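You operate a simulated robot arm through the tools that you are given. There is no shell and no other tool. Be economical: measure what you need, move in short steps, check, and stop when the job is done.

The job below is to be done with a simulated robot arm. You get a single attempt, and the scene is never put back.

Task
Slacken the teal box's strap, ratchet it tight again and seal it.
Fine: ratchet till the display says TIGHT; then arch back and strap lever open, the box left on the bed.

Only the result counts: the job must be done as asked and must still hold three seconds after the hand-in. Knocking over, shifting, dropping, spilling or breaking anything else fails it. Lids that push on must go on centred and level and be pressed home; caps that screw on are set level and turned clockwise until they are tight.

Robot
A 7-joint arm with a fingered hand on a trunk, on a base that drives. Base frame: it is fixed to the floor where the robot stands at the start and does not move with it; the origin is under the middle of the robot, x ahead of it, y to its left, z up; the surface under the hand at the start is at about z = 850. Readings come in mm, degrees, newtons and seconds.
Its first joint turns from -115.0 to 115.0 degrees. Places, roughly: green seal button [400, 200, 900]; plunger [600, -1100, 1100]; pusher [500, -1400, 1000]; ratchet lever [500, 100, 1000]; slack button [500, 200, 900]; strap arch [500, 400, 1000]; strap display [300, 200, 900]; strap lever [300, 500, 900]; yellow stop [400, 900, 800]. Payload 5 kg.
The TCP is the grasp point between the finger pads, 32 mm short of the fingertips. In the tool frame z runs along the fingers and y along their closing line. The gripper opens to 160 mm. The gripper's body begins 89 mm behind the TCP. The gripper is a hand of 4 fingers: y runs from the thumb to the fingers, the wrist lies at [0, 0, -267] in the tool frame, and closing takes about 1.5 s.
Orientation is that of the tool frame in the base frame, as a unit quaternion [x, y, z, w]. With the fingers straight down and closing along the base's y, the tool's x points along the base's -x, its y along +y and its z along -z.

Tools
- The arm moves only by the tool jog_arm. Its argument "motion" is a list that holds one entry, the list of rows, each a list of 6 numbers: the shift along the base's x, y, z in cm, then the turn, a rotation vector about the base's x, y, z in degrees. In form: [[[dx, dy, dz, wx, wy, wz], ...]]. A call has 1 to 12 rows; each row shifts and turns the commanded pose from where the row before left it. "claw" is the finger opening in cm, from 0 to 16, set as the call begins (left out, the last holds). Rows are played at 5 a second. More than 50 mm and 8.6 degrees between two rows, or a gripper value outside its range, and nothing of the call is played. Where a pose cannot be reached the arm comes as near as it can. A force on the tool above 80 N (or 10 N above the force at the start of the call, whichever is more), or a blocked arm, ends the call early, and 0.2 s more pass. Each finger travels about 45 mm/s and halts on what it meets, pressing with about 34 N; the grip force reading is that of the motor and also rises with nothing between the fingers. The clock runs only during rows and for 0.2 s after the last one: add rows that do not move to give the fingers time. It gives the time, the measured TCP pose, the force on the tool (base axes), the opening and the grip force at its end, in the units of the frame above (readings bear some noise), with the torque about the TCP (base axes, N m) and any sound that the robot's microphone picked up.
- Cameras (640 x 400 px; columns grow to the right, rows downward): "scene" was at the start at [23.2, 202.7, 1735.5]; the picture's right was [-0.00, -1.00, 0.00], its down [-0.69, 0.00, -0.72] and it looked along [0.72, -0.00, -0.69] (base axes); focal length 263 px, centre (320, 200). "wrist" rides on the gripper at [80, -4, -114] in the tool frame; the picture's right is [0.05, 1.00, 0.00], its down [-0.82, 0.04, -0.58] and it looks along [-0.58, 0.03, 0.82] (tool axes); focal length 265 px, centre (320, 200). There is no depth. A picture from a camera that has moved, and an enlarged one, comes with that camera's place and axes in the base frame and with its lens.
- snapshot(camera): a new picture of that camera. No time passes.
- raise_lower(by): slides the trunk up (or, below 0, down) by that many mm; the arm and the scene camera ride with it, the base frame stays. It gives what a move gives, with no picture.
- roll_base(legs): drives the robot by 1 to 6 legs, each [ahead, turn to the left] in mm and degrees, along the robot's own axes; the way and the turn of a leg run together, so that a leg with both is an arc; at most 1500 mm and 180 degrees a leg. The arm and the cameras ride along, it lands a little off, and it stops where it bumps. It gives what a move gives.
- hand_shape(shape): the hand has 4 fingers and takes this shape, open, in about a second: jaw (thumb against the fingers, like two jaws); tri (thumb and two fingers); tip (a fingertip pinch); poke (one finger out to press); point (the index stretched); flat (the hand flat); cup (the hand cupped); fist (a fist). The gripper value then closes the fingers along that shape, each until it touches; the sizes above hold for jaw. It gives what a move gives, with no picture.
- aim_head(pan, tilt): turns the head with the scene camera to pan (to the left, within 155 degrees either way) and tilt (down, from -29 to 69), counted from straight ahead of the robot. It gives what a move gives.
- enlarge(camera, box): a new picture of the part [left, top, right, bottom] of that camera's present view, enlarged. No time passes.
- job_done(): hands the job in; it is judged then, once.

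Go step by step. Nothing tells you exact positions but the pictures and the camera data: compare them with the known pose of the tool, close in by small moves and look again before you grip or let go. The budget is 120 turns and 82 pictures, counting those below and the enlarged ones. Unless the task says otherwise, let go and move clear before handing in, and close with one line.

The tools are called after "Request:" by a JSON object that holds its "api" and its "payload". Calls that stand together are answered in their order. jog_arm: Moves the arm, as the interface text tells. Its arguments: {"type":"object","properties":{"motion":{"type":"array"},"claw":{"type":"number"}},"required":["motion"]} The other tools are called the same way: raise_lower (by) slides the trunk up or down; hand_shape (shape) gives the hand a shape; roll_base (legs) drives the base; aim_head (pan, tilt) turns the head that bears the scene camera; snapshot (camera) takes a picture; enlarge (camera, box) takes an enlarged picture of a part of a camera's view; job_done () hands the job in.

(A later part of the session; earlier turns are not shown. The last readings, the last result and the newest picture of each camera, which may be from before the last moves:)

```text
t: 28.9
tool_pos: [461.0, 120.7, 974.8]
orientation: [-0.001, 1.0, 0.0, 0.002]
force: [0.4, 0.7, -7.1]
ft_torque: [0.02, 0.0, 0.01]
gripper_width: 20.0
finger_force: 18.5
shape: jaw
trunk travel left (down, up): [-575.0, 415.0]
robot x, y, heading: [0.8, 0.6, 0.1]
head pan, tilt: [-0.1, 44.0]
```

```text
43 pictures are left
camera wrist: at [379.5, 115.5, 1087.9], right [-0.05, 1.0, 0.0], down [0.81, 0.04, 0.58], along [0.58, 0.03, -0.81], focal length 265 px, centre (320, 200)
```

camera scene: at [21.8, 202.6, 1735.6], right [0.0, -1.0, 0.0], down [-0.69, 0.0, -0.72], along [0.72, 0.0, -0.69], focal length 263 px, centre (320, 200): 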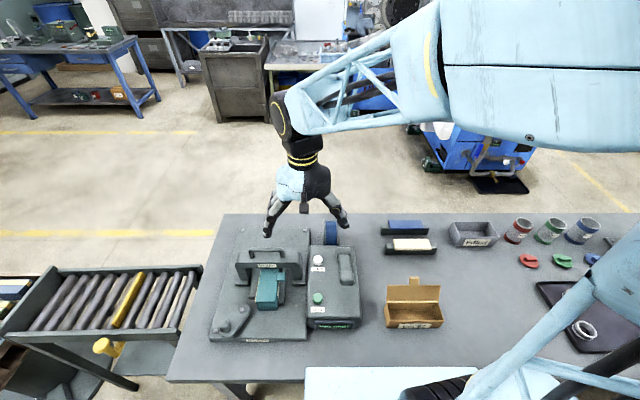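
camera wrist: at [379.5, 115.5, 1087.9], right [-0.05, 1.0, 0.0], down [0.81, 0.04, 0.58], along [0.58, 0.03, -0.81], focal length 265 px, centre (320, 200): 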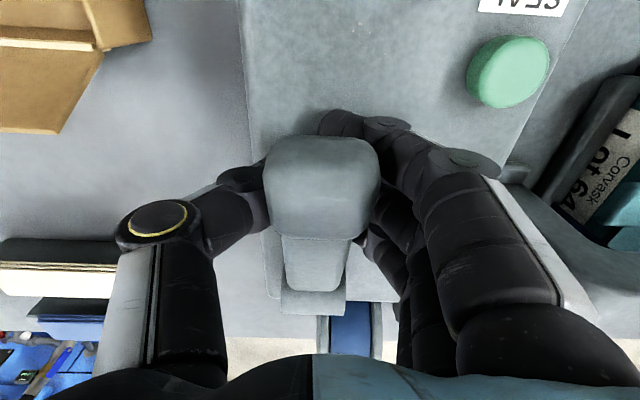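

The fingers have closed in under the grip (opening 20), hooking it. I'll lift along the arc about the rear pivot.

Request:
{"api": "jog_arm", "payload": {"motion": [[[0.16, 0, 0.68, 0, 4, 0], [0.21, 0, 0.67, 0, 4, 0], [0.26, 0, 0.66, 0, 4, 0], [0.3, 0, 0.64, 0, 4, 0], [0, 0, 0, 0, 0, 0]]]}}

Request:
{"api": "snapshot", "payload": {"camera": "wrist"}}

Request:
{"api": "enlarge", "payload": {"camera": "scene", "box": [295, 215, 375, 330]}}

```text
t: 29.5
tool_pos: [460.3, 119.9, 978.6]
orientation: [0.001, 0.998, -0.001, -0.056]
force: [8.4, 3.8, -73.6]
ft_torque: [-0.28, -0.52, -0.07]
gripper_width: 13.8
finger_force: 33.4
shape: jaw
trunk travel left (down, up): [-575.0, 415.0]
robot x, y, heading: [-0.6, -1.5, -0.2]
head pan, tilt: [-0.1, 44.0]
stopped in row 2: the force on the tool passed its limit at 92 N (the readings are from after the stop); the commanded pose is now the measured one
```

```text
42 pictures are left
camera wrist: at [393.5, 115.8, 1100.2], right [-0.05, 1.0, 0.0], down [0.87, 0.04, 0.48], along [0.48, 0.03, -0.88], focal length 265 px, centre (320, 200)
```

wrist: 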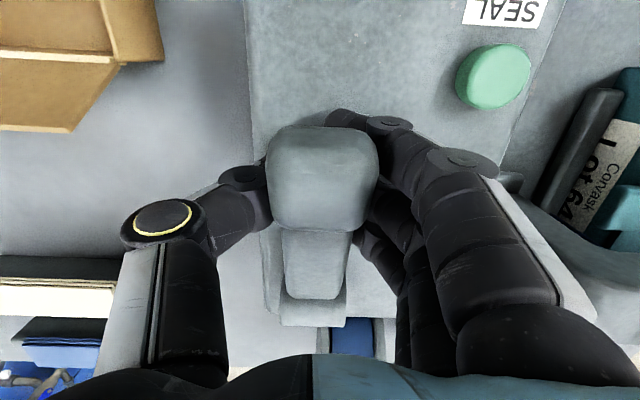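

```text
3.48 times, centred on (335, 272) of scene
camera zoom: at [27.1, 204.1, 1734.4], right [0.0, -1.0, 0.0], down [-0.7, 0.0, -0.72], along [0.72, 0.0, -0.7], focal length 916 px, centre (268, -52)
```

zoom: 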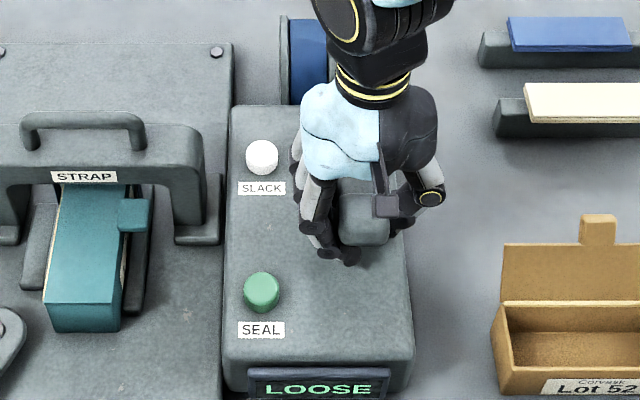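

Lifting is solid too (92 N), so the lever's hinge runs another way. I'll relax the lift and test gentle sideways and fore-aft moves while hooked.

Request:
{"api": "jog_arm", "payload": {"motion": [[[0, 0, -0.4, 0, -6.4, 0], [0, 0, 0, 0, 0, 0], [0, -0.4, 0, 0, 0, 0], [0, -0.4, 0, 0, 0, 0], [0, -0.4, 0, 0, 0, 0], [0, 0, 0, 0, 0, 0]]]}}

Request:
{"api": "jog_arm", "payload": {"motion": [[[0, 1.2, 0, 0, 0, 0], [0, 0.4, 0, 0, 0, 0], [0, 0.4, 0, 0, 0, 0], [0, 0.4, 0, 0, 0, 0], [0, 0, 0, 0, 0, 0]]]}}

Request:
{"api": "jog_arm", "payload": {"motion": [[[0, -1.2, 0, 0, 0, 0], [0.4, 0, 0, 0, 0, 0], [0.4, 0, 0, 0, 0, 0], [0.4, 0, 0, 0, 0, 0], [0, 0, 0, 0, 0, 0]]]}}

Request:
{"api": "jog_arm", "payload": {"motion": [[[-1.2, 0, 0, 0, 0, 0], [-0.4, 0, 0, 0, 0, 0], [-0.4, 0, 0, 0, 0, 0], [-0.4, 0, 0, 0, 0, 0], [0, 0, 0, 0, 0, 0]]]}}

Request:
{"api": "snapshot", "payload": {"camera": "wrist"}}

```text
t: 30.9
tool_pos: [460.3, 112.2, 977.0]
orientation: [-0.002, 1.0, -0.002, 0.002]
force: [-8.7, 54.9, -42.0]
ft_torque: [0.51, 0.81, -0.01]
gripper_width: 12.2
finger_force: 34.1
shape: jaw
trunk travel left (down, up): [-575.0, 415.0]
robot x, y, heading: [-1.8, -1.8, 0.2]
head pan, tilt: [-0.1, 44.0]
```

```text
t: 32.1
tool_pos: [460.5, 126.0, 976.3]
orientation: [0.0, 1.0, -0.002, 0.001]
force: [1.7, -50.1, -50.4]
ft_torque: [-0.91, 0.37, 0.0]
gripper_width: 17.6
finger_force: 34.0
shape: jaw
trunk travel left (down, up): [-575.0, 415.0]
robot x, y, heading: [-5.6, 1.4, -0.0]
head pan, tilt: [-0.1, 44.0]
```

```text
t: 33.3
tool_pos: [461.8, 119.8, 977.7]
orientation: [-0.001, 1.0, -0.003, -0.002]
force: [-66.4, 12.4, -40.5]
ft_torque: [-0.04, 0.62, 0.24]
gripper_width: 14.3
finger_force: 33.8
shape: jaw
trunk travel left (down, up): [-575.0, 415.0]
robot x, y, heading: [-0.8, -5.1, 0.0]
head pan, tilt: [-0.1, 44.0]
```

```text
t: 34.5
tool_pos: [453.7, 120.6, 976.9]
orientation: [0.0, 1.0, -0.001, 0.003]
force: [46.7, -1.7, -39.0]
ft_torque: [-0.2, 0.03, -0.05]
gripper_width: 14.1
finger_force: 33.6
shape: jaw
trunk travel left (down, up): [-575.0, 415.0]
robot x, y, heading: [0.2, 0.5, 0.2]
head pan, tilt: [-0.1, 44.0]
```

```text
40 pictures are left
camera wrist: at [372.7, 116.0, 1090.0], right [-0.05, 1.0, 0.0], down [0.81, 0.04, 0.58], along [0.58, 0.03, -0.81], focal length 265 px, centre (320, 200)
```

wrist: 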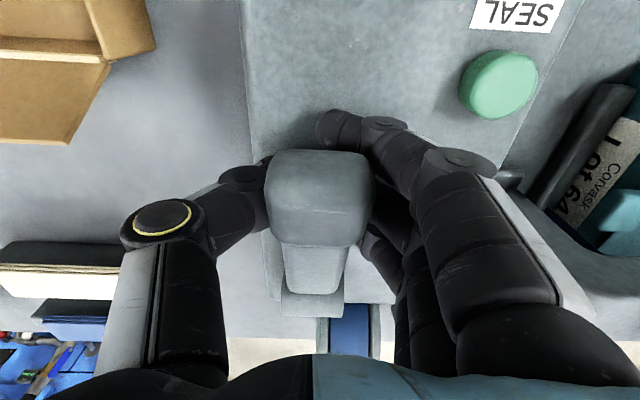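

The lever resists in every direction I tried, so I need a true side view of it. I'll release, rise, go right and turn the hand so that the wrist camera looks left across the lever.

Request:
{"api": "jog_arm", "payload": {"motion": [[[0.6, 0, -0.3, 0, 0, 0], [0, 0, 0, 0, 0, 0], [0, 0, 0, 0, 0, 0], [0, 0, 0, 0, 0, 0], [0, 0, 4, 0, 0, 0], [0, 0, 4, 0, 0, 0], [0, -2, 4, 0, 0, 0], [0, -5, 0, 0, 0, 0], [0, -5, 0, 0, 0, 0]]], "claw": 10}}

Request:
{"api": "jog_arm", "payload": {"motion": [[[0, 0, 0, 0, 0, 8], [0, 0, 0, 0, 0, 8], [0, 0, 0, 0, 0, 8], [0, 0, 0, 0, 0, 8], [0, 0, 0, 0, 0, 8], [0, 0, 0, 0, 0, 8], [0, 0, 0, 0, 0, 8], [0, 0, 0, 0, 0, 8], [0, 0, 0, 0, 0, 8], [0, 0, 0, 0, 0, 8], [0, 0, 0, 0, 0, 8]]]}}

Request:
{"api": "jog_arm", "payload": {"motion": [[[0, 0, 0, 8, 0, 0], [0, 0, 0, 8, 0, 0], [0, 0, 0, 6, 0, 0], [0, 0, 0, 0, 0, 0]]]}}

Request:
{"api": "snapshot", "payload": {"camera": "wrist"}}

Request:
{"api": "snapshot", "payload": {"camera": "scene"}}

```text
t: 36.5
tool_pos: [453.4, -3.0, 1095.6]
orientation: [-0.001, 1.0, -0.001, 0.002]
force: [-0.9, -0.4, 0.5]
ft_torque: [0.04, 0.04, -0.02]
gripper_width: 99.5
finger_force: 0.1
shape: jaw
trunk travel left (down, up): [-575.0, 415.0]
robot x, y, heading: [-1.5, 0.8, 0.2]
head pan, tilt: [-0.1, 44.0]
```

```text
t: 38.9
tool_pos: [453.4, -0.4, 1095.7]
orientation: [-0.697, 0.717, 0.0, 0.002]
force: [0.6, -1.3, 0.7]
ft_torque: [0.09, -0.01, 0.01]
gripper_width: 99.9
finger_force: 0.0
shape: jaw
trunk travel left (down, up): [-575.0, 415.0]
robot x, y, heading: [0.8, -1.3, -0.0]
head pan, tilt: [-0.1, 44.0]
```

```text
t: 39.9
tool_pos: [451.7, 8.9, 1089.1]
orientation: [-0.693, 0.7, 0.129, 0.112]
force: [0.5, -5.7, 1.9]
ft_torque: [0.49, -0.03, -0.03]
gripper_width: 99.6
finger_force: 0.1
shape: jaw
out of reach, approached as far as the arm can: row 1
trunk travel left (down, up): [-575.0, 415.0]
robot x, y, heading: [-2.4, -3.4, -0.0]
head pan, tilt: [-0.1, 44.0]
```

```text
39 pictures are left
camera wrist: at [456.5, -105.6, 1169.1], right [-1.0, -0.04, 0.01], down [-0.02, 0.57, 0.82], along [-0.04, 0.82, -0.58], focal length 265 px, centre (320, 200)
```

wrist: 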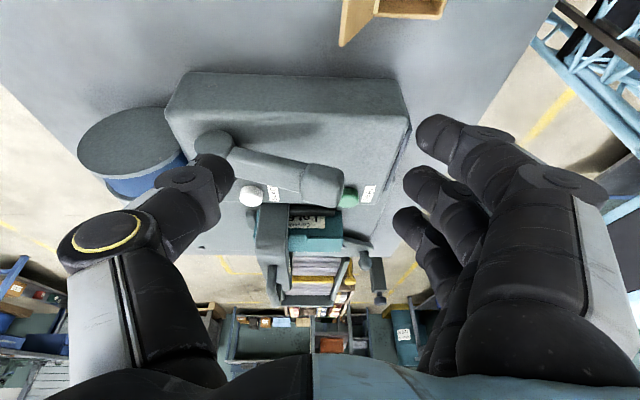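

```text
38 pictures are left
camera scene: at [22.7, 203.8, 1735.4], right [0.0, -1.0, 0.0], down [-0.69, 0.0, -0.72], along [0.72, 0.0, -0.69], focal length 263 px, centre (320, 200)
```

scene: 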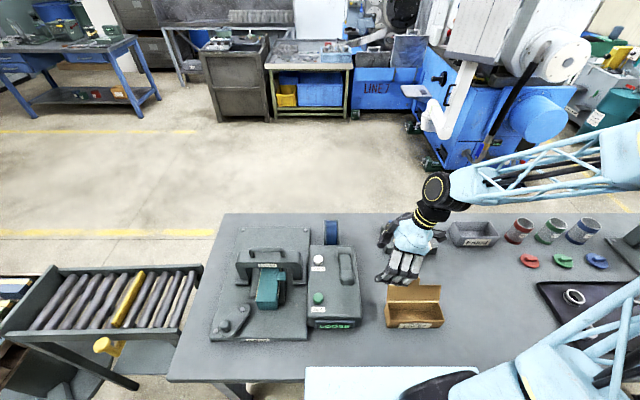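

In this (upside-down) view the lever is hinged at a hub at its far end, near (565, 120, 945), rising about 25° to the grip near (444, 120, 1000). I'll enlarge to see the detail.

Request:
{"api": "enlarge", "payload": {"camera": "wrist", "box": [150, 50, 430, 270]}}

```text
1.82 times, centred on (290, 160) of wrist
camera zoom: at [456.5, -105.6, 1169.1], right [-1.0, -0.04, 0.01], down [-0.02, 0.57, 0.82], along [-0.04, 0.82, -0.58], focal length 483 px, centre (374, 273)
```

zoom: 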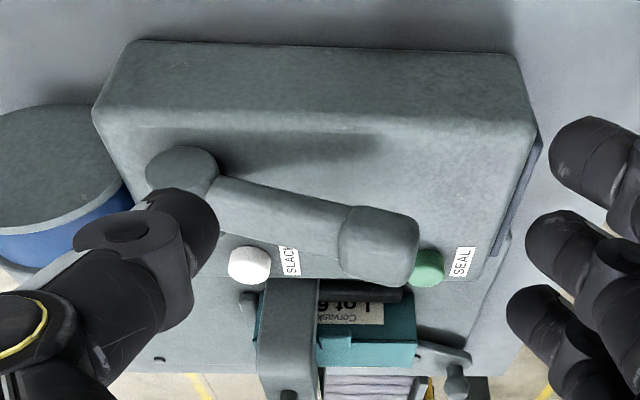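

The lever has a hub with a sideways axis, so it swings up and down; my push and hook tests may simply have bent the fingers. I'll level the hand, stay turned (so the wrist camera sees the lever in profile) and press on the grip again.

Request:
{"api": "jog_arm", "payload": {"motion": [[[0, 0, 0, -7, 0, 0], [0, 0, 0, -7, 0, 0], [0, 0, 0, -6, 0, 0], [-1, 4, 0, 0, 0, 0], [0, 4, 0, 0, 0, 0], [0, 2.5, 0, 0, 0, 0], [0, 0, -2, 0, 0, 0], [0, 0, 0, 0, 0, 0], [0, 0, 0, 0, 0, 0]]], "claw": 0}}

Request:
{"api": "snapshot", "payload": {"camera": "wrist"}}

```text
t: 41.9
tool_pos: [441.0, 104.8, 1069.3]
orientation: [-0.695, 0.719, 0.003, -0.007]
force: [0.3, -1.0, 0.9]
ft_torque: [-0.04, -0.05, 0.01]
gripper_width: 0.0
finger_force: 33.6
shape: jaw
trunk travel left (down, up): [-575.0, 415.0]
robot x, y, heading: [-0.7, 1.3, -0.1]
head pan, tilt: [-0.1, 44.0]
```

```text
36 pictures are left
camera wrist: at [444.6, 25.6, 1182.9], right [-1.0, -0.02, 0.02], down [-0.01, 0.82, 0.57], along [-0.02, 0.57, -0.82], focal length 265 px, centre (320, 200)
```

wrist: 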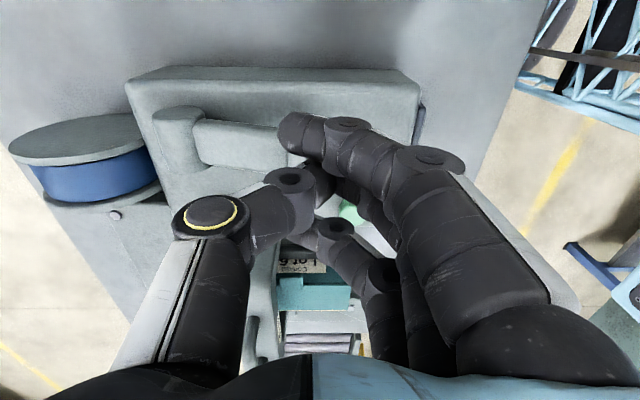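

The index tip is beside the lever; the middle should press the grip. I'll centre, go down and press progressively, then look at the profile.

Request:
{"api": "jog_arm", "payload": {"motion": [[[-1, 1.5, -2.5, 0, 0, 0], [0, 0, -2, 0, 0, 0], [0, 0, -0.5, 0, 0, 0], [0, 0, -0.4, 0, 0, 0], [0, 0, -0.4, 0, 0, 0], [0, 0, 0, 0, 0, 0]]]}}

Request:
{"api": "snapshot", "payload": {"camera": "wrist"}}

```text
t: 43.3
tool_pos: [431.6, 120.4, 1010.5]
orientation: [-0.695, 0.719, 0.004, -0.007]
force: [-0.1, 0.9, 1.8]
ft_torque: [0.02, 0.05, 0.0]
gripper_width: 0.3
finger_force: 34.2
shape: jaw
trunk travel left (down, up): [-575.0, 415.0]
robot x, y, heading: [1.0, -1.1, -0.0]
head pan, tilt: [-0.1, 44.0]
```

```text
35 pictures are left
camera wrist: at [434.8, 40.6, 1124.7], right [-1.0, -0.02, 0.01], down [-0.01, 0.82, 0.57], along [-0.02, 0.57, -0.82], focal length 265 px, centre (320, 200)
```

wrist: 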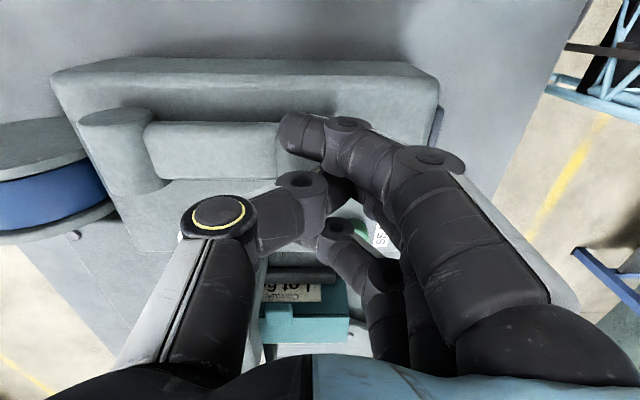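

Contact just starts at 1.8 N. I'll press further and compare the lever's profile.

Request:
{"api": "jog_arm", "payload": {"motion": [[[0, 0, -0.4, 0, 0, 0], [0, 0, -0.4, 0, 0, 0], [0, 0, -0.4, 0, 0, 0], [0, 0, 0, 0, 0, 0]]]}}

Request:
{"api": "snapshot", "payload": {"camera": "wrist"}}

```text
t: 44.1
tool_pos: [430.7, 119.7, 1002.7]
orientation: [-0.696, 0.718, 0.0, -0.005]
force: [-10.3, -1.1, 77.0]
ft_torque: [0.02, 1.69, 0.01]
gripper_width: 0.0
finger_force: 34.4
shape: jaw
trunk travel left (down, up): [-575.0, 415.0]
robot x, y, heading: [1.0, -2.4, 0.5]
head pan, tilt: [-0.1, 44.0]
stopped in row 4: the force on the tool passed its limit at 83 N (the readings are from after the stop); the commanded pose is now the measured one
```

```text
34 pictures are left
camera wrist: at [433.6, 40.6, 1116.7], right [-1.0, -0.02, 0.01], down [-0.01, 0.82, 0.57], along [-0.02, 0.57, -0.82], focal length 265 px, centre (320, 200)
```

wrist: 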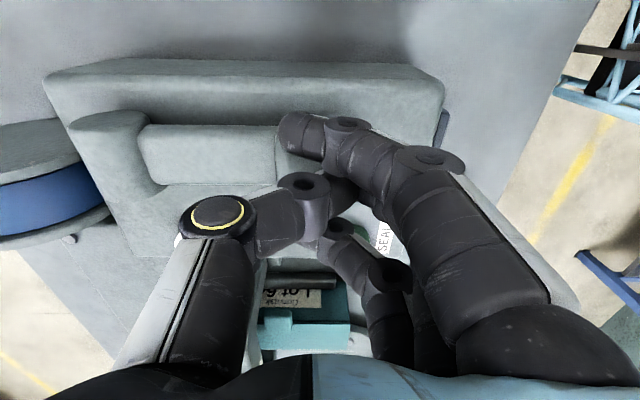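

The lever is solid downward (lower stop), so it must be lifted, along its tilted tangent and with a firm, slow pull. I'll rise, turn the hand back, tilt it 24° square to the lever and line up for a deeper grip.

Request:
{"api": "jog_arm", "payload": {"motion": [[[0, 0, 4, 0, 0, -8], [0, 0, 4, 0, 0, -8], [1, 0, 2, 0, 0, -8], [1, 0, 0, 0, 0, -8], [1, 0, 0, 0, 0, -8], [1, 0, 0, 0, 0, -8], [1, 0, 0, 0, 0, -8], [1, 0, 0, 0, 0, -8], [0, 0, 0, 0, 0, -8], [0, 0, 0, 0, 0, -8], [0, 0, 0, 0, 0, -8]]]}}

Request:
{"api": "jog_arm", "payload": {"motion": [[[0, 0, 0, 0, 8, 0], [0, 0, 0, 0, 8, 0], [0, 0, 0, 0, 8, 0], [0, 0, 0, 0, 0, 0], [0, 0, 0, 0, 0, 0], [0, 0, 0, 0, 0, 0]]], "claw": 9}}

Request:
{"api": "snapshot", "payload": {"camera": "wrist"}}

```text
t: 46.5
tool_pos: [493.0, 121.6, 1099.4]
orientation: [0.001, 1.0, 0.006, -0.004]
force: [-0.1, -0.5, 0.0]
ft_torque: [0.02, 0.03, -0.04]
gripper_width: 0.0
finger_force: 33.6
shape: jaw
trunk travel left (down, up): [-575.0, 415.0]
robot x, y, heading: [4.9, 0.3, 0.2]
head pan, tilt: [-0.1, 44.0]
```

```text
t: 47.9
tool_pos: [492.5, 121.8, 1098.3]
orientation: [0.0, 0.977, 0.006, -0.212]
force: [0.3, -0.1, -0.7]
ft_torque: [0.01, 0.02, 0.01]
gripper_width: 89.3
finger_force: 0.0
shape: jaw
trunk travel left (down, up): [-575.0, 415.0]
robot x, y, heading: [-1.7, 1.3, 0.0]
head pan, tilt: [-0.1, 44.0]
```

```text
33 pictures are left
camera wrist: at [467.5, 115.1, 1235.6], right [-0.04, 1.0, 0.03], down [0.98, 0.04, 0.19], along [0.19, 0.04, -0.98], focal length 265 px, centre (320, 200)
```

wrist: 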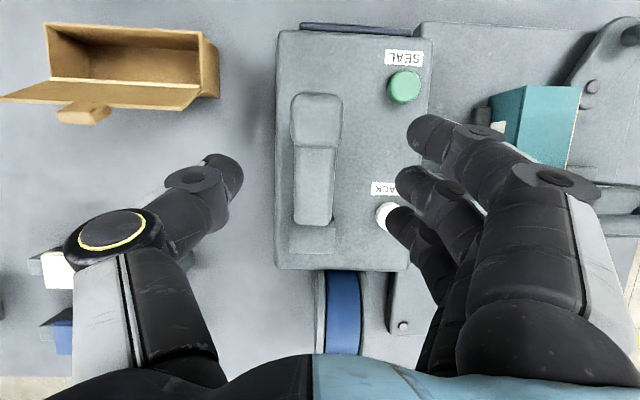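

This clean top view confirms the grip centre at x = 443 and the hub near x = 565. I'll slide in along the tool axis around the grip.

Request:
{"api": "jog_arm", "payload": {"motion": [[[1.0, -0.2, 0, 0, 0, 0], [-1.64, 0, -3.64, 0, 0, 0], [-1.64, 0, -3.64, 0, 0, 0], [-1.0, 0, -2.2, 0, 0, 0], [-1.0, 0, -2.2, 0, 0, 0], [0, 0, 0, 0, 0, 0]]]}}

Request:
{"api": "snapshot", "payload": {"camera": "wrist"}}

```text
t: 49.3
tool_pos: [451.9, 117.8, 981.0]
orientation: [0.001, 0.977, 0.007, -0.211]
force: [-0.5, 0.3, -0.4]
ft_torque: [0.0, 0.02, 0.02]
gripper_width: 89.4
finger_force: 0.2
shape: jaw
trunk travel left (down, up): [-575.0, 415.0]
robot x, y, heading: [-0.3, -2.6, 0.2]
head pan, tilt: [-0.1, 44.0]
```

```text
32 pictures are left
camera wrist: at [424.3, 112.2, 1117.8], right [-0.04, 1.0, 0.03], down [0.98, 0.04, 0.19], along [0.19, 0.04, -0.98], focal length 265 px, centre (320, 200)
```

wrist: 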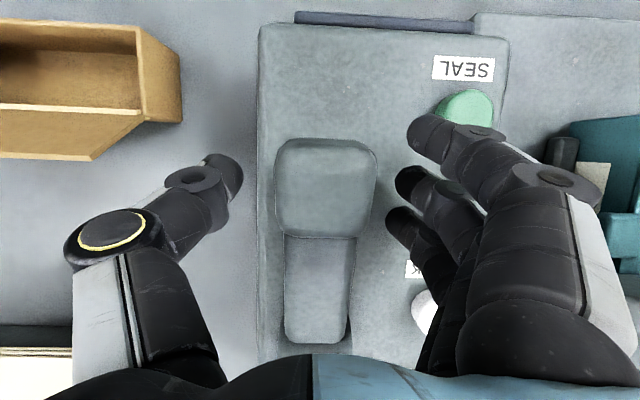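

Well placed; I'll shift slightly toward the hub and close around the grip.

Request:
{"api": "jog_arm", "payload": {"motion": [[[0.7, 0, -0.3, 0, 0, 0], [0, 0, 0, 0, 0, 0], [0, 0, 0, 0, 0, 0], [0, 0, 0, 0, 0, 0], [0, 0, 0, 0, 0, 0], [0, 0, 0, 0, 0, 0]]], "claw": 0}}

Request:
{"api": "snapshot", "payload": {"camera": "wrist"}}

```text
t: 50.7
tool_pos: [456.7, 115.8, 978.3]
orientation: [0.002, 0.977, 0.006, -0.211]
force: [-8.1, -9.4, -11.8]
ft_torque: [-0.28, -0.12, -0.43]
gripper_width: 27.0
finger_force: 34.0
shape: jaw
trunk travel left (down, up): [-575.0, 415.0]
robot x, y, heading: [-1.9, 0.0, 0.1]
head pan, tilt: [-0.1, 44.0]
```

```text
31 pictures are left
camera wrist: at [431.3, 110.3, 1115.0], right [-0.04, 1.0, 0.03], down [0.98, 0.04, 0.19], along [0.19, 0.04, -0.98], focal length 265 px, centre (320, 200)
```

wrist: 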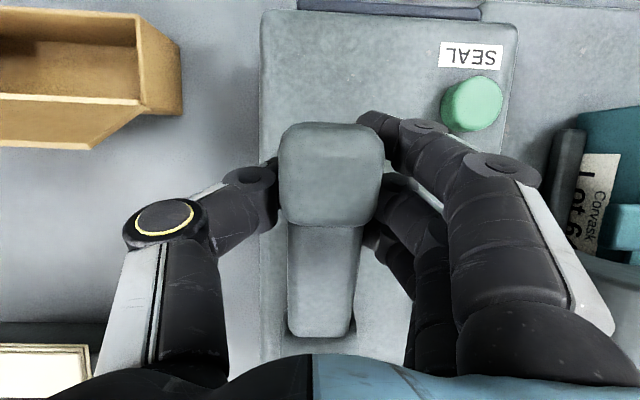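

Firm grip on it. I'll lift slowly along the arc about the hub.

Request:
{"api": "jog_arm", "payload": {"motion": [[[0.12, 0, 0.37, 0, 2, 0], [0.13, 0, 0.37, 0, 2, 0], [0.14, 0, 0.36, 0, 2, 0], [0.16, 0, 0.36, 0, 2, 0], [0, 0, 0, 0, 0, 0]]]}}

Request:
{"api": "snapshot", "payload": {"camera": "wrist"}}

```text
t: 51.4
tool_pos: [457.3, 114.2, 981.4]
orientation: [0.001, 0.969, 0.005, -0.248]
force: [-5.2, -4.3, -63.3]
ft_torque: [-0.69, -1.04, -0.4]
gripper_width: 21.8
finger_force: 33.9
shape: jaw
trunk travel left (down, up): [-575.0, 415.0]
robot x, y, heading: [4.2, -1.5, -0.1]
head pan, tilt: [-0.1, 44.0]
stopped in row 3: the force on the tool passed its limit at 87 N (the readings are from after the stop); the commanded pose is now the measured one
```

```text
30 pictures are left
camera wrist: at [442.5, 110.0, 1119.4], right [-0.04, 1.0, 0.03], down [0.99, 0.04, 0.12], along [0.11, 0.04, -0.99], focal length 265 px, centre (320, 200)
```

wrist: 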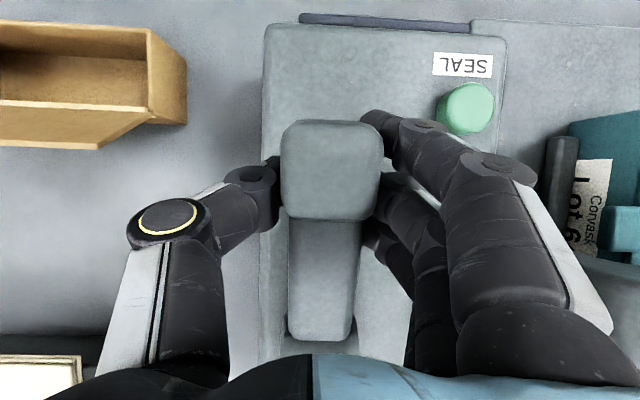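

Still solid at about 63–87 N upward. I'll hold this pull for two seconds to see whether the lever creeps (heavily damped) or is truly stopped.

Request:
{"api": "jog_arm", "payload": {"motion": [[[0, 0, 0, 0, 0, 0], [0, 0, 0, 0, 0, 0], [0, 0, 0, 0, 0, 0], [0, 0, 0, 0, 0, 0], [0, 0, 0, 0, 0, 0], [0, 0, 0, 0, 0, 0], [0, 0, 0, 0, 0, 0], [0, 0, 0, 0, 0, 0], [0, 0, 0, 0, 0, 0], [0, 0, 0, 0, 0, 0]]]}}

Request:
{"api": "enlarge", "payload": {"camera": "scene", "box": [205, 210, 375, 350]}}

```text
t: 52.0
tool_pos: [458.9, 115.5, 981.5]
orientation: [0.0, 0.969, 0.005, -0.248]
force: [-1.6, -1.9, -58.1]
ft_torque: [-0.64, -0.99, -0.41]
gripper_width: 21.8
finger_force: 34.1
shape: jaw
trunk travel left (down, up): [-575.0, 415.0]
robot x, y, heading: [0.2, -1.3, 0.0]
head pan, tilt: [-0.1, 44.0]
stopped in row 3: the force on the tool passed its limit at 81 N (the readings are from after the stop); the commanded pose is now the measured one
```

```text
2.86 times, centred on (290, 280) of scene
camera zoom: at [25.3, 203.3, 1735.6], right [0.0, -1.0, 0.0], down [-0.7, 0.0, -0.72], along [0.72, 0.0, -0.7], focal length 753 px, centre (406, -29)
```

zoom: 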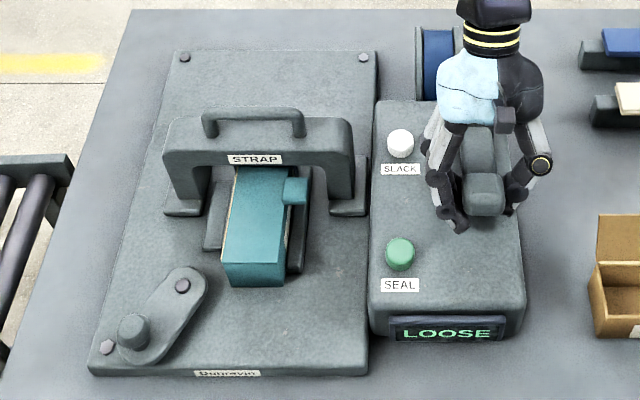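

The lever is truly blocked, so something may be interlocking it. I'll release, rise clear, and look closely at the arch, the strap and the strap lever.

Request:
{"api": "jog_arm", "payload": {"motion": [[[0, 0, -0.4, 0, 0, 0], [0, 0, 0, 0, 0, 0], [0, 0, 0, 0, 0, 0], [0, 0, 0, 0, 0, 0], [1.8, 0, 3.5, 0, 0, 0], [1.8, 0, 3.5, 0, 0, 0], [0, 4, 2, 0, -8, 0], [-3, 4, 2, 0, -8, 0], [-3, 4, 2, 0, -8, 0], [-4, 2, 0, 0, -4, 0]]], "claw": 9}}

Request:
{"api": "enlarge", "payload": {"camera": "scene", "box": [235, 240, 310, 320]}}

Request:
{"api": "snapshot", "payload": {"camera": "wrist"}}

```text
refused: row 8 steps farther than a row can; nothing moved
```

```text
5.00 times, centred on (272, 280) of scene
camera zoom: at [25.3, 203.3, 1735.6], right [0.0, -1.0, 0.0], down [-0.7, 0.0, -0.72], along [0.72, 0.0, -0.7], focal length 1317 px, centre (558, -200)
```

zoom: 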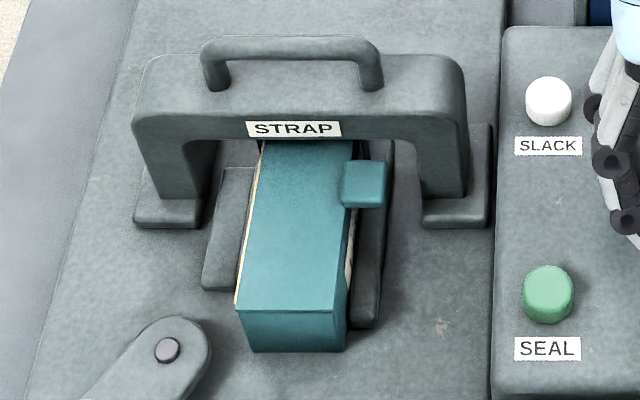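

```text
27 pictures are left
camera wrist: at [442.5, 109.6, 1119.3], right [-0.04, 1.0, 0.03], down [0.99, 0.04, 0.11], along [0.11, 0.04, -0.99], focal length 265 px, centre (320, 200)
```

wrist: 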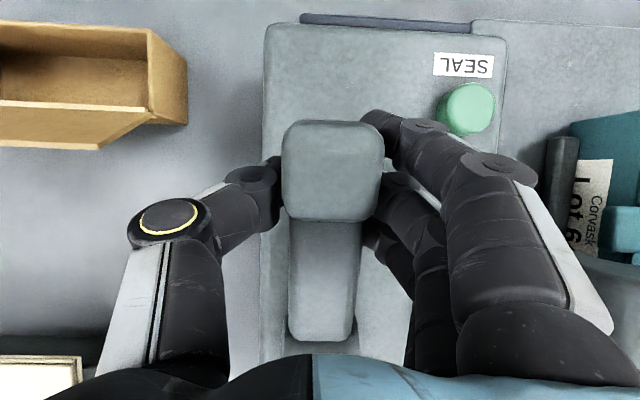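

I'm still holding the grip. Before releasing, I'll relax the lift and test sideways swings once more with this firmer grip.

Request:
{"api": "jog_arm", "payload": {"motion": [[[0, 0, -0.5, 0, 0, 0], [0, 0.4, 0, 0, 0, 0], [0, 0.4, 0, 0, 0, 0], [0, 0.4, 0, 0, 0, 0], [0, 0.4, 0, 0, 0, 0], [0, 0.4, 0, 0, 0, 0], [0, 0, 0, 0, 0, 0]]]}}

Request:
{"api": "jog_arm", "payload": {"motion": [[[0, -1.0, 0, 0, 0, 0], [0, -1.0, 0, 0, 0, 0], [0, -0.5, 0, 0, 0, 0], [0, -0.5, 0, 0, 0, 0], [0, -0.5, 0, 0, 0, 0], [0, -0.5, 0, 0, 0, 0], [0, 0, 0, 0, 0, 0]]]}}

```text
t: 53.6
tool_pos: [457.0, 128.1, 978.0]
orientation: [-0.001, 0.969, 0.004, -0.247]
force: [-1.5, -67.1, -9.7]
ft_torque: [-1.06, -0.68, 0.51]
gripper_width: 30.3
finger_force: 34.1
shape: jaw
trunk travel left (down, up): [-575.0, 415.0]
robot x, y, heading: [-0.7, -4.2, -0.4]
head pan, tilt: [-0.1, 44.0]
```

```text
t: 55.2
tool_pos: [456.8, 102.3, 978.2]
orientation: [0.0, 0.969, 0.006, -0.247]
force: [2.3, 65.0, 3.7]
ft_torque: [1.98, -0.94, -1.3]
gripper_width: 28.8
finger_force: 33.9
shape: jaw
trunk travel left (down, up): [-575.0, 415.0]
robot x, y, heading: [-3.5, -1.8, 0.0]
head pan, tilt: [-0.1, 44.0]
```

Sideways is solid too. I'll release, rise, and move left over the strap lever to study it, since an interlock there is likely.

Request:
{"api": "jog_arm", "payload": {"motion": [[[0, 1, 0, 0, 0, 0], [0, 0.3, -0.2, 0, 0, 0], [0, 0, 0, 0, 0, 0], [0, 0, 0, 0, 0, 0], [1.8, 0, 3.5, 0, 0, 0], [1.8, 0, 3.5, 0, 0, 0], [0, 0, 4, 0, -8, 0], [0, 2, 4, 0, -8, 0], [-2, 4, 0, 0, -8, 0], [-2, 4, 0, 0, -4, 0]]], "claw": 9}}

Request:
{"api": "jog_arm", "payload": {"motion": [[[-2, 4, 0, 0, 0, 0], [-2, 4, 0, 0, 0, 0], [-2, 4, 0, 0, 0, 0], [0, 5, 0, 0, 0, 0], [0, 5, 0, 0, 0, 0], [0, 0, 0, 0, 0, 0]]]}}

Request:
{"api": "snapshot", "payload": {"camera": "wrist"}}

Request:
{"api": "enlarge", "payload": {"camera": "scene", "box": [295, 235, 365, 335]}}

```text
t: 57.4
tool_pos: [455.1, 211.8, 1127.3]
orientation: [-0.001, 1.0, 0.006, -0.005]
force: [0.3, 0.3, -0.3]
ft_torque: [0.0, 0.01, 0.04]
gripper_width: 89.3
finger_force: 0.0
shape: jaw
trunk travel left (down, up): [-575.0, 415.0]
robot x, y, heading: [0.4, -0.9, -0.0]
head pan, tilt: [-0.1, 44.0]
```

```text
t: 58.8
tool_pos: [392.7, 427.3, 1128.2]
orientation: [0.0, 1.0, 0.006, -0.006]
force: [0.6, -0.8, -0.2]
ft_torque: [0.0, -0.02, 0.02]
gripper_width: 89.4
finger_force: 0.0
shape: jaw
trunk travel left (down, up): [-575.0, 415.0]
robot x, y, heading: [-2.3, -2.8, -0.1]
head pan, tilt: [-0.1, 44.0]
```

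```text
26 pictures are left
camera wrist: at [313.6, 422.1, 1242.7], right [-0.05, 1.0, 0.01], down [0.82, 0.04, 0.57], along [0.57, 0.04, -0.82], focal length 265 px, centre (320, 200)
```

wrist: 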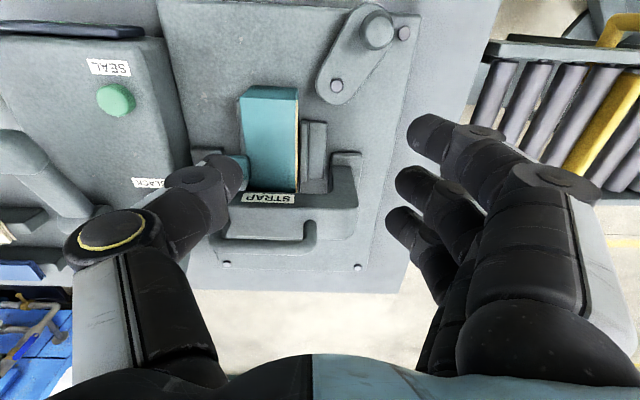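

```text
4.00 times, centred on (330, 285) of scene
camera zoom: at [22.3, 202.4, 1735.5], right [0.0, -1.0, 0.0], down [-0.69, 0.0, -0.72], along [0.72, 0.0, -0.69], focal length 1054 px, centre (280, -140)
```

zoom: 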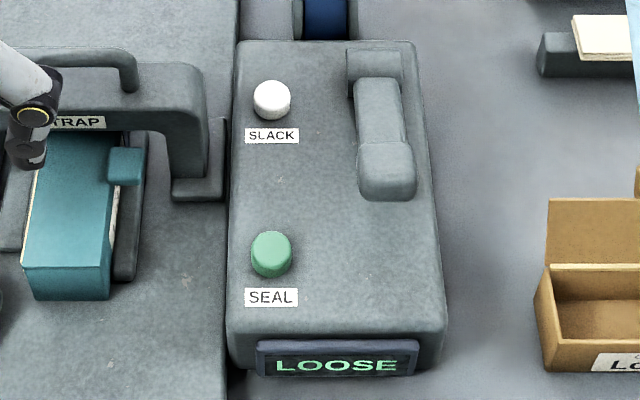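

The ratchet lever hasn't moved at all. The strap lever's knob is near (323, 488, 905), turning about a pivot near (388, 452). I'll come over it and look closer, to feel which way it moves.

Request:
{"api": "jog_arm", "payload": {"motion": [[[-3.5, 3, 0, 0, 0, 0], [-3.5, 3, -1, 0, 0, 0], [0, 0, -4, 0, 0, 0], [0, 0, -4, 0, 0, 0], [0, 0, -4, 0, 0, 0], [0, 0, 0, 0, 0, 0]]], "claw": 8}}

Request:
{"api": "snapshot", "payload": {"camera": "wrist"}}

Request:
{"api": "enlarge", "payload": {"camera": "scene", "box": [190, 240, 310, 350]}}

```text
t: 60.2
tool_pos: [322.1, 485.4, 998.1]
orientation: [0.0, 1.0, 0.005, -0.005]
force: [-0.1, 0.3, 0.1]
ft_torque: [0.02, -0.02, -0.01]
gripper_width: 80.6
finger_force: 0.0
shape: jaw
trunk travel left (down, up): [-575.0, 415.0]
robot x, y, heading: [-1.2, -1.7, -0.2]
head pan, tilt: [-0.1, 44.0]
```

```text
24 pictures are left
camera wrist: at [242.5, 480.6, 1112.5], right [-0.05, 1.0, 0.01], down [0.82, 0.04, 0.57], along [0.57, 0.04, -0.82], focal length 265 px, centre (320, 200)
```

wrist: 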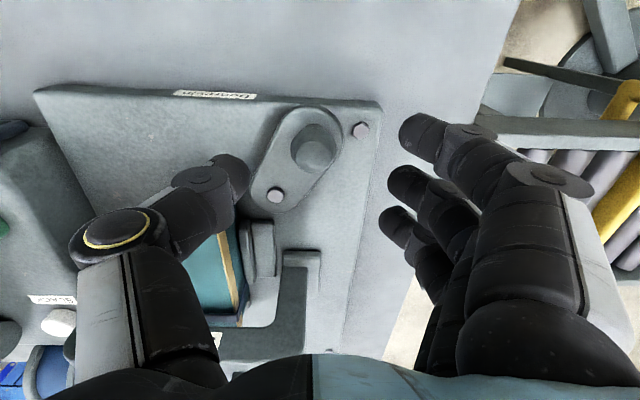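

```text
3.64 times, centred on (250, 295) of scene
camera zoom: at [22.6, 202.6, 1735.5], right [0.0, -1.0, 0.0], down [-0.69, 0.0, -0.72], along [0.72, 0.0, -0.69], focal length 958 px, centre (574, -146)
```

zoom: 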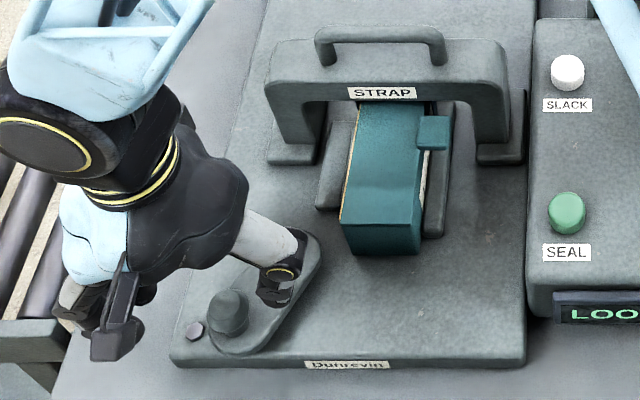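

The strap lever's knob is at about (337, 487, 905), some 36 mm wide, with its pivot near (396, 445). I'll lower around the knob and grip it.

Request:
{"api": "jog_arm", "payload": {"motion": [[[1.5, 0.2, -3, 0, 0, 0], [0, 0, -2.5, 0, 0, 0], [0, 0, -1.5, 0, 0, 0], [0, 0, 0, 0, 0, 0]]]}}

Request:
{"api": "jog_arm", "payload": {"motion": [[[0, 0, 0, 0, 0, 0], [0, 0, 0, 0, 0, 0], [0, 0, 0, 0, 0, 0], [0, 0, 0, 0, 0, 0], [0, 0, 0, 0, 0, 0]]], "claw": 0}}

Request:
{"api": "snapshot", "payload": {"camera": "wrist"}}

```text
t: 61.2
tool_pos: [337.1, 489.6, 926.3]
orientation: [-0.001, 1.0, 0.005, -0.005]
force: [0.3, 0.3, -1.4]
ft_torque: [0.01, -0.01, -0.02]
gripper_width: 80.4
finger_force: 0.1
shape: jaw
trunk travel left (down, up): [-575.0, 415.0]
robot x, y, heading: [-0.9, -1.8, 0.1]
head pan, tilt: [-0.1, 44.0]
```

```text
t: 62.4
tool_pos: [336.6, 488.9, 926.1]
orientation: [-0.001, 1.0, 0.004, -0.006]
force: [-0.8, -1.1, -0.1]
ft_torque: [0.0, -0.03, -0.25]
gripper_width: 21.0
finger_force: 14.5
shape: jaw
trunk travel left (down, up): [-575.0, 415.0]
robot x, y, heading: [-2.3, -2.5, -0.1]
head pan, tilt: [-0.1, 44.0]
```

```text
22 pictures are left
camera wrist: at [257.9, 484.0, 1041.2], right [-0.05, 1.0, 0.01], down [0.82, 0.04, 0.57], along [0.57, 0.04, -0.82], focal length 265 px, centre (320, 200)
```

wrist: 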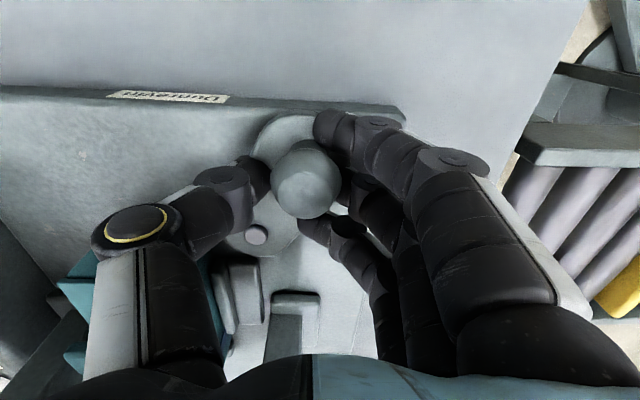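

The knob is gripped. I'll try a short swing each way and see where it yields.

Request:
{"api": "jog_arm", "payload": {"motion": [[[-0.3, -0.4, 0, 0, 0, 4], [-0.3, -0.4, 0, 0, 0, 4], [0, 0, 0, 0, 0, 0]]]}}

Request:
{"api": "jog_arm", "payload": {"motion": [[[0.6, 0.8, 0, 0, 0, -8], [0.3, 0.4, 0, 0, 0, -4], [0.3, 0.4, 0, 0, 0, -4], [0, 0, 0, 0, 0, 0]]]}}

```text
t: 63.2
tool_pos: [334.4, 481.9, 927.5]
orientation: [-0.071, 0.997, 0.006, -0.005]
force: [17.5, 15.8, 6.2]
ft_torque: [0.56, -0.31, -2.05]
gripper_width: 16.7
finger_force: 34.1
shape: jaw
trunk travel left (down, up): [-575.0, 415.0]
robot x, y, heading: [1.6, 3.7, -0.0]
head pan, tilt: [-0.1, 44.0]
```

```text
t: 64.2
tool_pos: [343.1, 497.6, 926.9]
orientation: [0.068, 0.998, 0.005, -0.005]
force: [-4.0, -16.5, 4.2]
ft_torque: [-0.44, -0.1, -0.72]
gripper_width: 18.4
finger_force: 33.9
shape: jaw
trunk travel left (down, up): [-575.0, 415.0]
robot x, y, heading: [-2.3, 0.1, 0.0]
head pan, tilt: [-0.1, 44.0]
```

Turning it clockwise (away and left) met less resistance. I'll take a look at whether the lever actually followed.

Request:
{"api": "snapshot", "payload": {"camera": "wrist"}}

```text
21 pictures are left
camera wrist: at [264.3, 502.2, 1040.4], right [0.09, 1.0, 0.01], down [0.82, -0.08, 0.57], along [0.57, -0.04, -0.82], focal length 265 px, centre (320, 200)
```

wrist: 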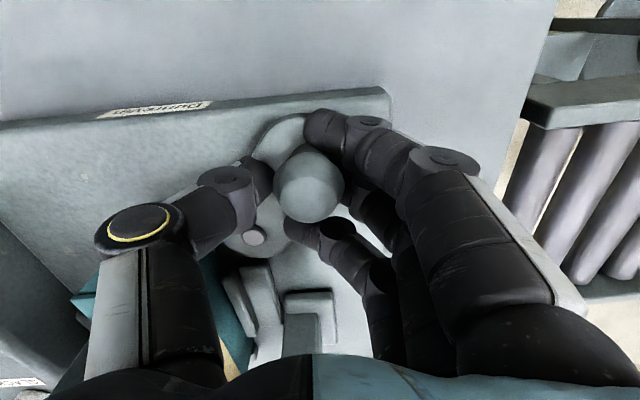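

It followed by about 10°, so this lever has modest friction. I'll swing it the other way, along the arc past where it started, to find its stop.

Request:
{"api": "jog_arm", "payload": {"motion": [[[-0.3, -0.4, 0, 0, 0, 4], [-0.3, -0.4, 0, 0, 0, 4], [-0.3, -0.4, 0, 0, 0, 4], [-0.3, -0.4, 0, 0, 0, 4], [-0.25, -0.45, 0, 0, 0, 4], [-0.2, -0.45, 0, 0, 0, 4], [-0.2, -0.45, 0, 0, 0, 4], [-0.15, -0.5, 0, 0, 0, 4], [0, 0, 0, 0, 0, 0]]]}}

Request:
{"api": "snapshot", "payload": {"camera": "wrist"}}

```text
t: 66.2
tool_pos: [332.5, 472.3, 927.2]
orientation: [-0.203, 0.979, 0.009, -0.002]
force: [57.2, 44.9, 20.9]
ft_torque: [2.17, -1.91, -9.58]
gripper_width: 13.3
finger_force: 33.5
shape: jaw
trunk travel left (down, up): [-575.0, 415.0]
robot x, y, heading: [2.0, -2.6, 0.0]
head pan, tilt: [-0.1, 44.0]
```

```text
20 pictures are left
camera wrist: at [261.6, 435.4, 1040.6], right [-0.45, 0.9, 0.02], down [0.74, 0.35, 0.58], along [0.51, 0.27, -0.82], focal length 265 px, centre (320, 200)
```

wrist: 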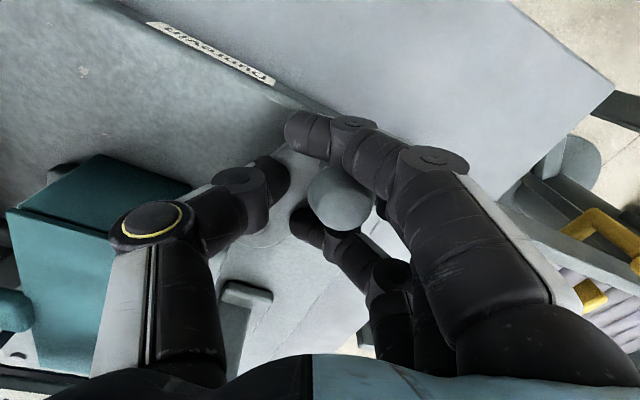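

The strap lever's counter-clockwise stop is exactly where it began, so it only swings clockwise. I'll go back to the knob's rest position and check the display before deciding on it.

Request:
{"api": "jog_arm", "payload": {"motion": [[[0.15, 0.4, 0, 0, 0, -8], [0.15, 0.4, 0, 0, 0, -8], [0.15, 0.4, 0, 0, 0, -8], [0, 0.4, 0, 0, 0, 0], [0, 0, 0, 0, 0, 0]]]}}

Request:
{"api": "enlarge", "payload": {"camera": "scene", "box": [205, 210, 375, 350]}}

```text
t: 67.4
tool_pos: [331.1, 481.3, 926.3]
orientation: [0.0, 1.0, 0.006, -0.005]
force: [45.2, 2.1, 21.7]
ft_torque: [0.19, -2.04, 0.69]
gripper_width: 14.8
finger_force: 34.0
shape: jaw
trunk travel left (down, up): [-575.0, 415.0]
robot x, y, heading: [-1.0, 0.5, -0.1]
head pan, tilt: [-0.1, 44.0]
```

```text
2.86 times, centred on (290, 280) of scene
camera zoom: at [25.5, 202.0, 1735.6], right [0.0, -1.0, 0.0], down [-0.7, 0.0, -0.72], along [0.72, 0.0, -0.7], focal length 753 px, centre (406, -29)
```

zoom: 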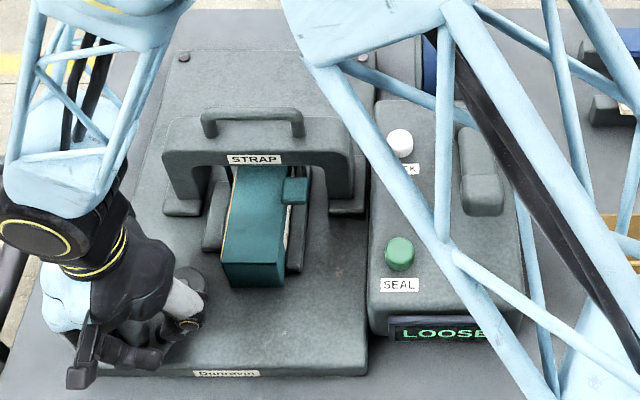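

The display still reads LOOSE and nothing was disturbed. Since the ratchet seems interlocked, I'll swing the strap lever clockwise along its arc and watch the display; it can be swung back.

Request:
{"api": "jog_arm", "payload": {"motion": [[[0.6, 0.3, 0, 0, 0, 0], [0.69, 0.82, 0, 0, 0, -8], [0.8, 0.72, 0, 0, 0, -8], [0.89, 0.6, 0, 0, 0, -8], [0.97, 0.47, 0, 0, 0, -8], [0, 0, 0, 0, 0, 0]]]}}

Request:
{"api": "enlarge", "payload": {"camera": "scene", "box": [205, 210, 375, 350]}}

```text
t: 68.8
tool_pos: [364.5, 507.3, 926.3]
orientation: [0.275, 0.961, 0.006, -0.003]
force: [-31.9, -7.3, 10.4]
ft_torque: [-0.61, 0.42, -1.95]
gripper_width: 16.7
finger_force: 34.0
shape: jaw
trunk travel left (down, up): [-575.0, 415.0]
robot x, y, heading: [-0.8, 4.4, -0.2]
head pan, tilt: [-0.1, 44.0]
```

```text
2.86 times, centred on (290, 280) of scene
camera zoom: at [18.9, 202.0, 1735.6], right [0.0, -1.0, 0.0], down [-0.69, 0.0, -0.72], along [0.72, 0.0, -0.69], focal length 753 px, centre (406, -29)
```

zoom: 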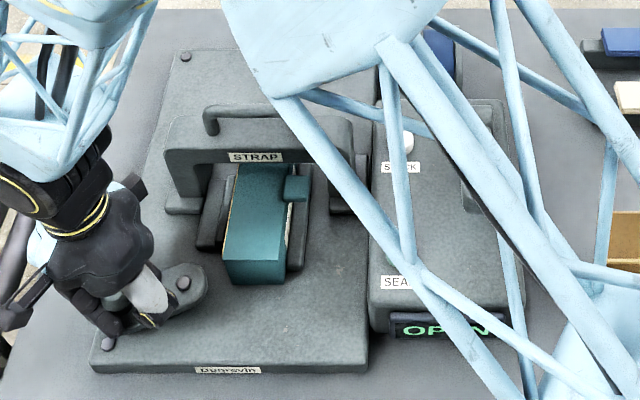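

The display now says OPEN, so clockwise is open and it began closed. I'll swing it back closed to its stop and check that LOOSE returns.

Request:
{"api": "jog_arm", "payload": {"motion": [[[-0.97, -0.47, 0, 0, 0, 8], [-0.89, -0.6, 0, 0, 0, 8], [-0.8, -0.72, 0, 0, 0, 8], [-0.69, -0.82, 0, 0, 0, 8], [-0.3, -0.4, 0, 0, 0, 0], [-0.2, -0.3, 0, 0, 0, 0], [0, 0, 0, 0, 0, 0]]]}}

Request:
{"api": "jog_arm", "payload": {"motion": [[[0.3, 0.4, 0, 0, 0, 0], [0, 0, 0, 0, 0, 0], [0, 0, 0, 0, 0, 0], [0, 0, 0, 0, 0, 0], [0, 0, 5, 0, 0, 0], [0, 0, 5, 0, 0, 0], [0, 0, 5, 0, 0, 0], [1, -4.5, 3, 0, 0, 0], [1, -4.5, 0, 0, 0, 0]]], "claw": 8}}

Request:
{"api": "enlarge", "payload": {"camera": "scene", "box": [205, 210, 375, 350]}}

```text
t: 70.4
tool_pos: [331.5, 478.5, 928.9]
orientation: [-0.001, 1.0, 0.007, -0.005]
force: [1.9, 24.9, 18.8]
ft_torque: [0.57, -0.9, 0.4]
gripper_width: 12.3
finger_force: 33.7
shape: jaw
trunk travel left (down, up): [-575.0, 415.0]
robot x, y, heading: [-0.7, 1.0, 0.2]
head pan, tilt: [-0.1, 44.0]
```

```text
refused: row 8 steps farther than a row can; nothing moved
```

```text
2.86 times, centred on (290, 280) of scene
camera zoom: at [22.2, 204.4, 1735.5], right [0.0, -1.0, 0.0], down [-0.69, 0.0, -0.72], along [0.72, 0.0, -0.69], focal length 753 px, centre (406, -29)
```

zoom: 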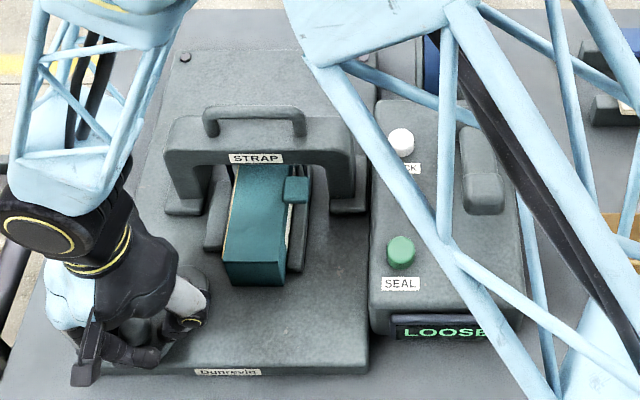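

LOOSE is back, so the lever is closed and that interlock is satisfied. I'll let go, rise, and return to the ratchet lever with the tilted grip pose used before.

Request:
{"api": "jog_arm", "payload": {"motion": [[[0.2, 0.3, 0, 0, 0, 0], [0, 0, 0, 0, 0, 0], [0, 0, 0, 0, 0, 0], [0, 0, 0, 0, 0, 0], [0, 0, 4.5, 0, 0, 0], [0, 0, 4.5, 0, 0, 0], [0, 0, 4.5, 0, 0, 0], [1, -2, 4, 0, 0, 0], [2, -4.5, 0, 0, 0, 0], [2, -4.5, 0, 0, 0, 0], [2, -4.5, 0, 0, 0, 0], [2, -4.5, 0, 0, 0, 0]]], "claw": 9}}

Request:
{"api": "jog_arm", "payload": {"motion": [[[2, -4.5, 0, 0, 0, 0], [2, -4.5, 0, 0, 0, 0], [2, -4.5, 0, 0, 0, 0], [2, -3, 0, 0, 8, 0], [0.2, 0, 0, 0, 8, 0], [0, 0, 0, 0, 8, 0], [0, 0, 0, 0, 0, 0]]]}}

```text
t: 73.0
tool_pos: [423.9, 278.1, 1102.5]
orientation: [-0.002, 1.0, 0.005, -0.005]
force: [0.0, -0.8, -0.7]
ft_torque: [0.0, 0.01, 0.0]
gripper_width: 89.8
finger_force: 0.0
shape: jaw
trunk travel left (down, up): [-575.0, 415.0]
robot x, y, heading: [-3.4, -0.8, -0.0]
head pan, tilt: [-0.1, 44.0]
```

```text
t: 74.6
tool_pos: [503.6, 114.6, 1102.4]
orientation: [0.0, 0.977, 0.004, -0.214]
force: [-0.2, -0.4, -0.6]
ft_torque: [-0.01, 0.04, 0.0]
gripper_width: 89.7
finger_force: 0.0
shape: jaw
trunk travel left (down, up): [-575.0, 415.0]
robot x, y, heading: [-1.6, 2.3, -0.0]
head pan, tilt: [-0.1, 44.0]
```

Above the lever again. I'll descend around the grip a little nearer its end for more leverage, and close.

Request:
{"api": "jog_arm", "payload": {"motion": [[[-0.8, 0.4, 0, 0, 0, 0], [-1.64, 0, -3.64, 0, 0, 0], [-1.64, 0, -3.64, 0, 0, 0], [-1.0, 0, -2.2, 0, 0, 0], [-1.0, 0, -2.2, 0, 0, 0], [0, 0, 0, 0, 0, 0]]]}}

Request:
{"api": "jog_arm", "payload": {"motion": [[[0, 0, 0, 0, 0, 0], [0, 0, 0, 0, 0, 0], [0, 0, 0, 0, 0, 0], [0, 0, 0, 0, 0, 0], [0, 0, 0, 0, 0, 0], [0, 0, 0, 0, 0, 0]]], "claw": 0}}

Request:
{"api": "jog_arm", "payload": {"motion": [[[0.1, 0, 0.2, 0, 0, 0], [0.1, 0, 0.2, 0, 0, 0], [0.1, 0, 0.2, 0, 0, 0], [0, 0, 0, 0, 0, 0]]]}}

```text
t: 76.0
tool_pos: [445.3, 115.5, 984.3]
orientation: [0.0, 0.977, 0.005, -0.213]
force: [0.5, -0.2, -0.1]
ft_torque: [0.0, 0.04, -0.01]
gripper_width: 89.8
finger_force: 0.1
shape: jaw
trunk travel left (down, up): [-575.0, 415.0]
robot x, y, heading: [2.8, 1.5, -0.0]
head pan, tilt: [-0.1, 44.0]
```

```text
t: 77.4
tool_pos: [444.3, 116.0, 984.2]
orientation: [0.0, 0.977, 0.005, -0.214]
force: [-4.3, 0.0, -11.7]
ft_torque: [0.02, 0.03, 0.2]
gripper_width: 24.6
finger_force: 33.9
shape: jaw
trunk travel left (down, up): [-575.0, 415.0]
robot x, y, heading: [1.8, -0.1, -0.0]
head pan, tilt: [-0.1, 44.0]
```

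```text
t: 78.5
tool_pos: [445.1, 116.2, 986.1]
orientation: [-0.001, 0.976, 0.005, -0.217]
force: [-3.8, -0.5, -57.0]
ft_torque: [-0.39, 0.03, 0.36]
gripper_width: 21.2
finger_force: 34.1
shape: jaw
trunk travel left (down, up): [-575.0, 415.0]
robot x, y, heading: [-1.0, -1.4, -0.1]
head pan, tilt: [-0.1, 44.0]
stopped in row 4: the force on the tool passed its limit at 82 N (the readings are from after the stop); the commanded pose is now the measured one
```

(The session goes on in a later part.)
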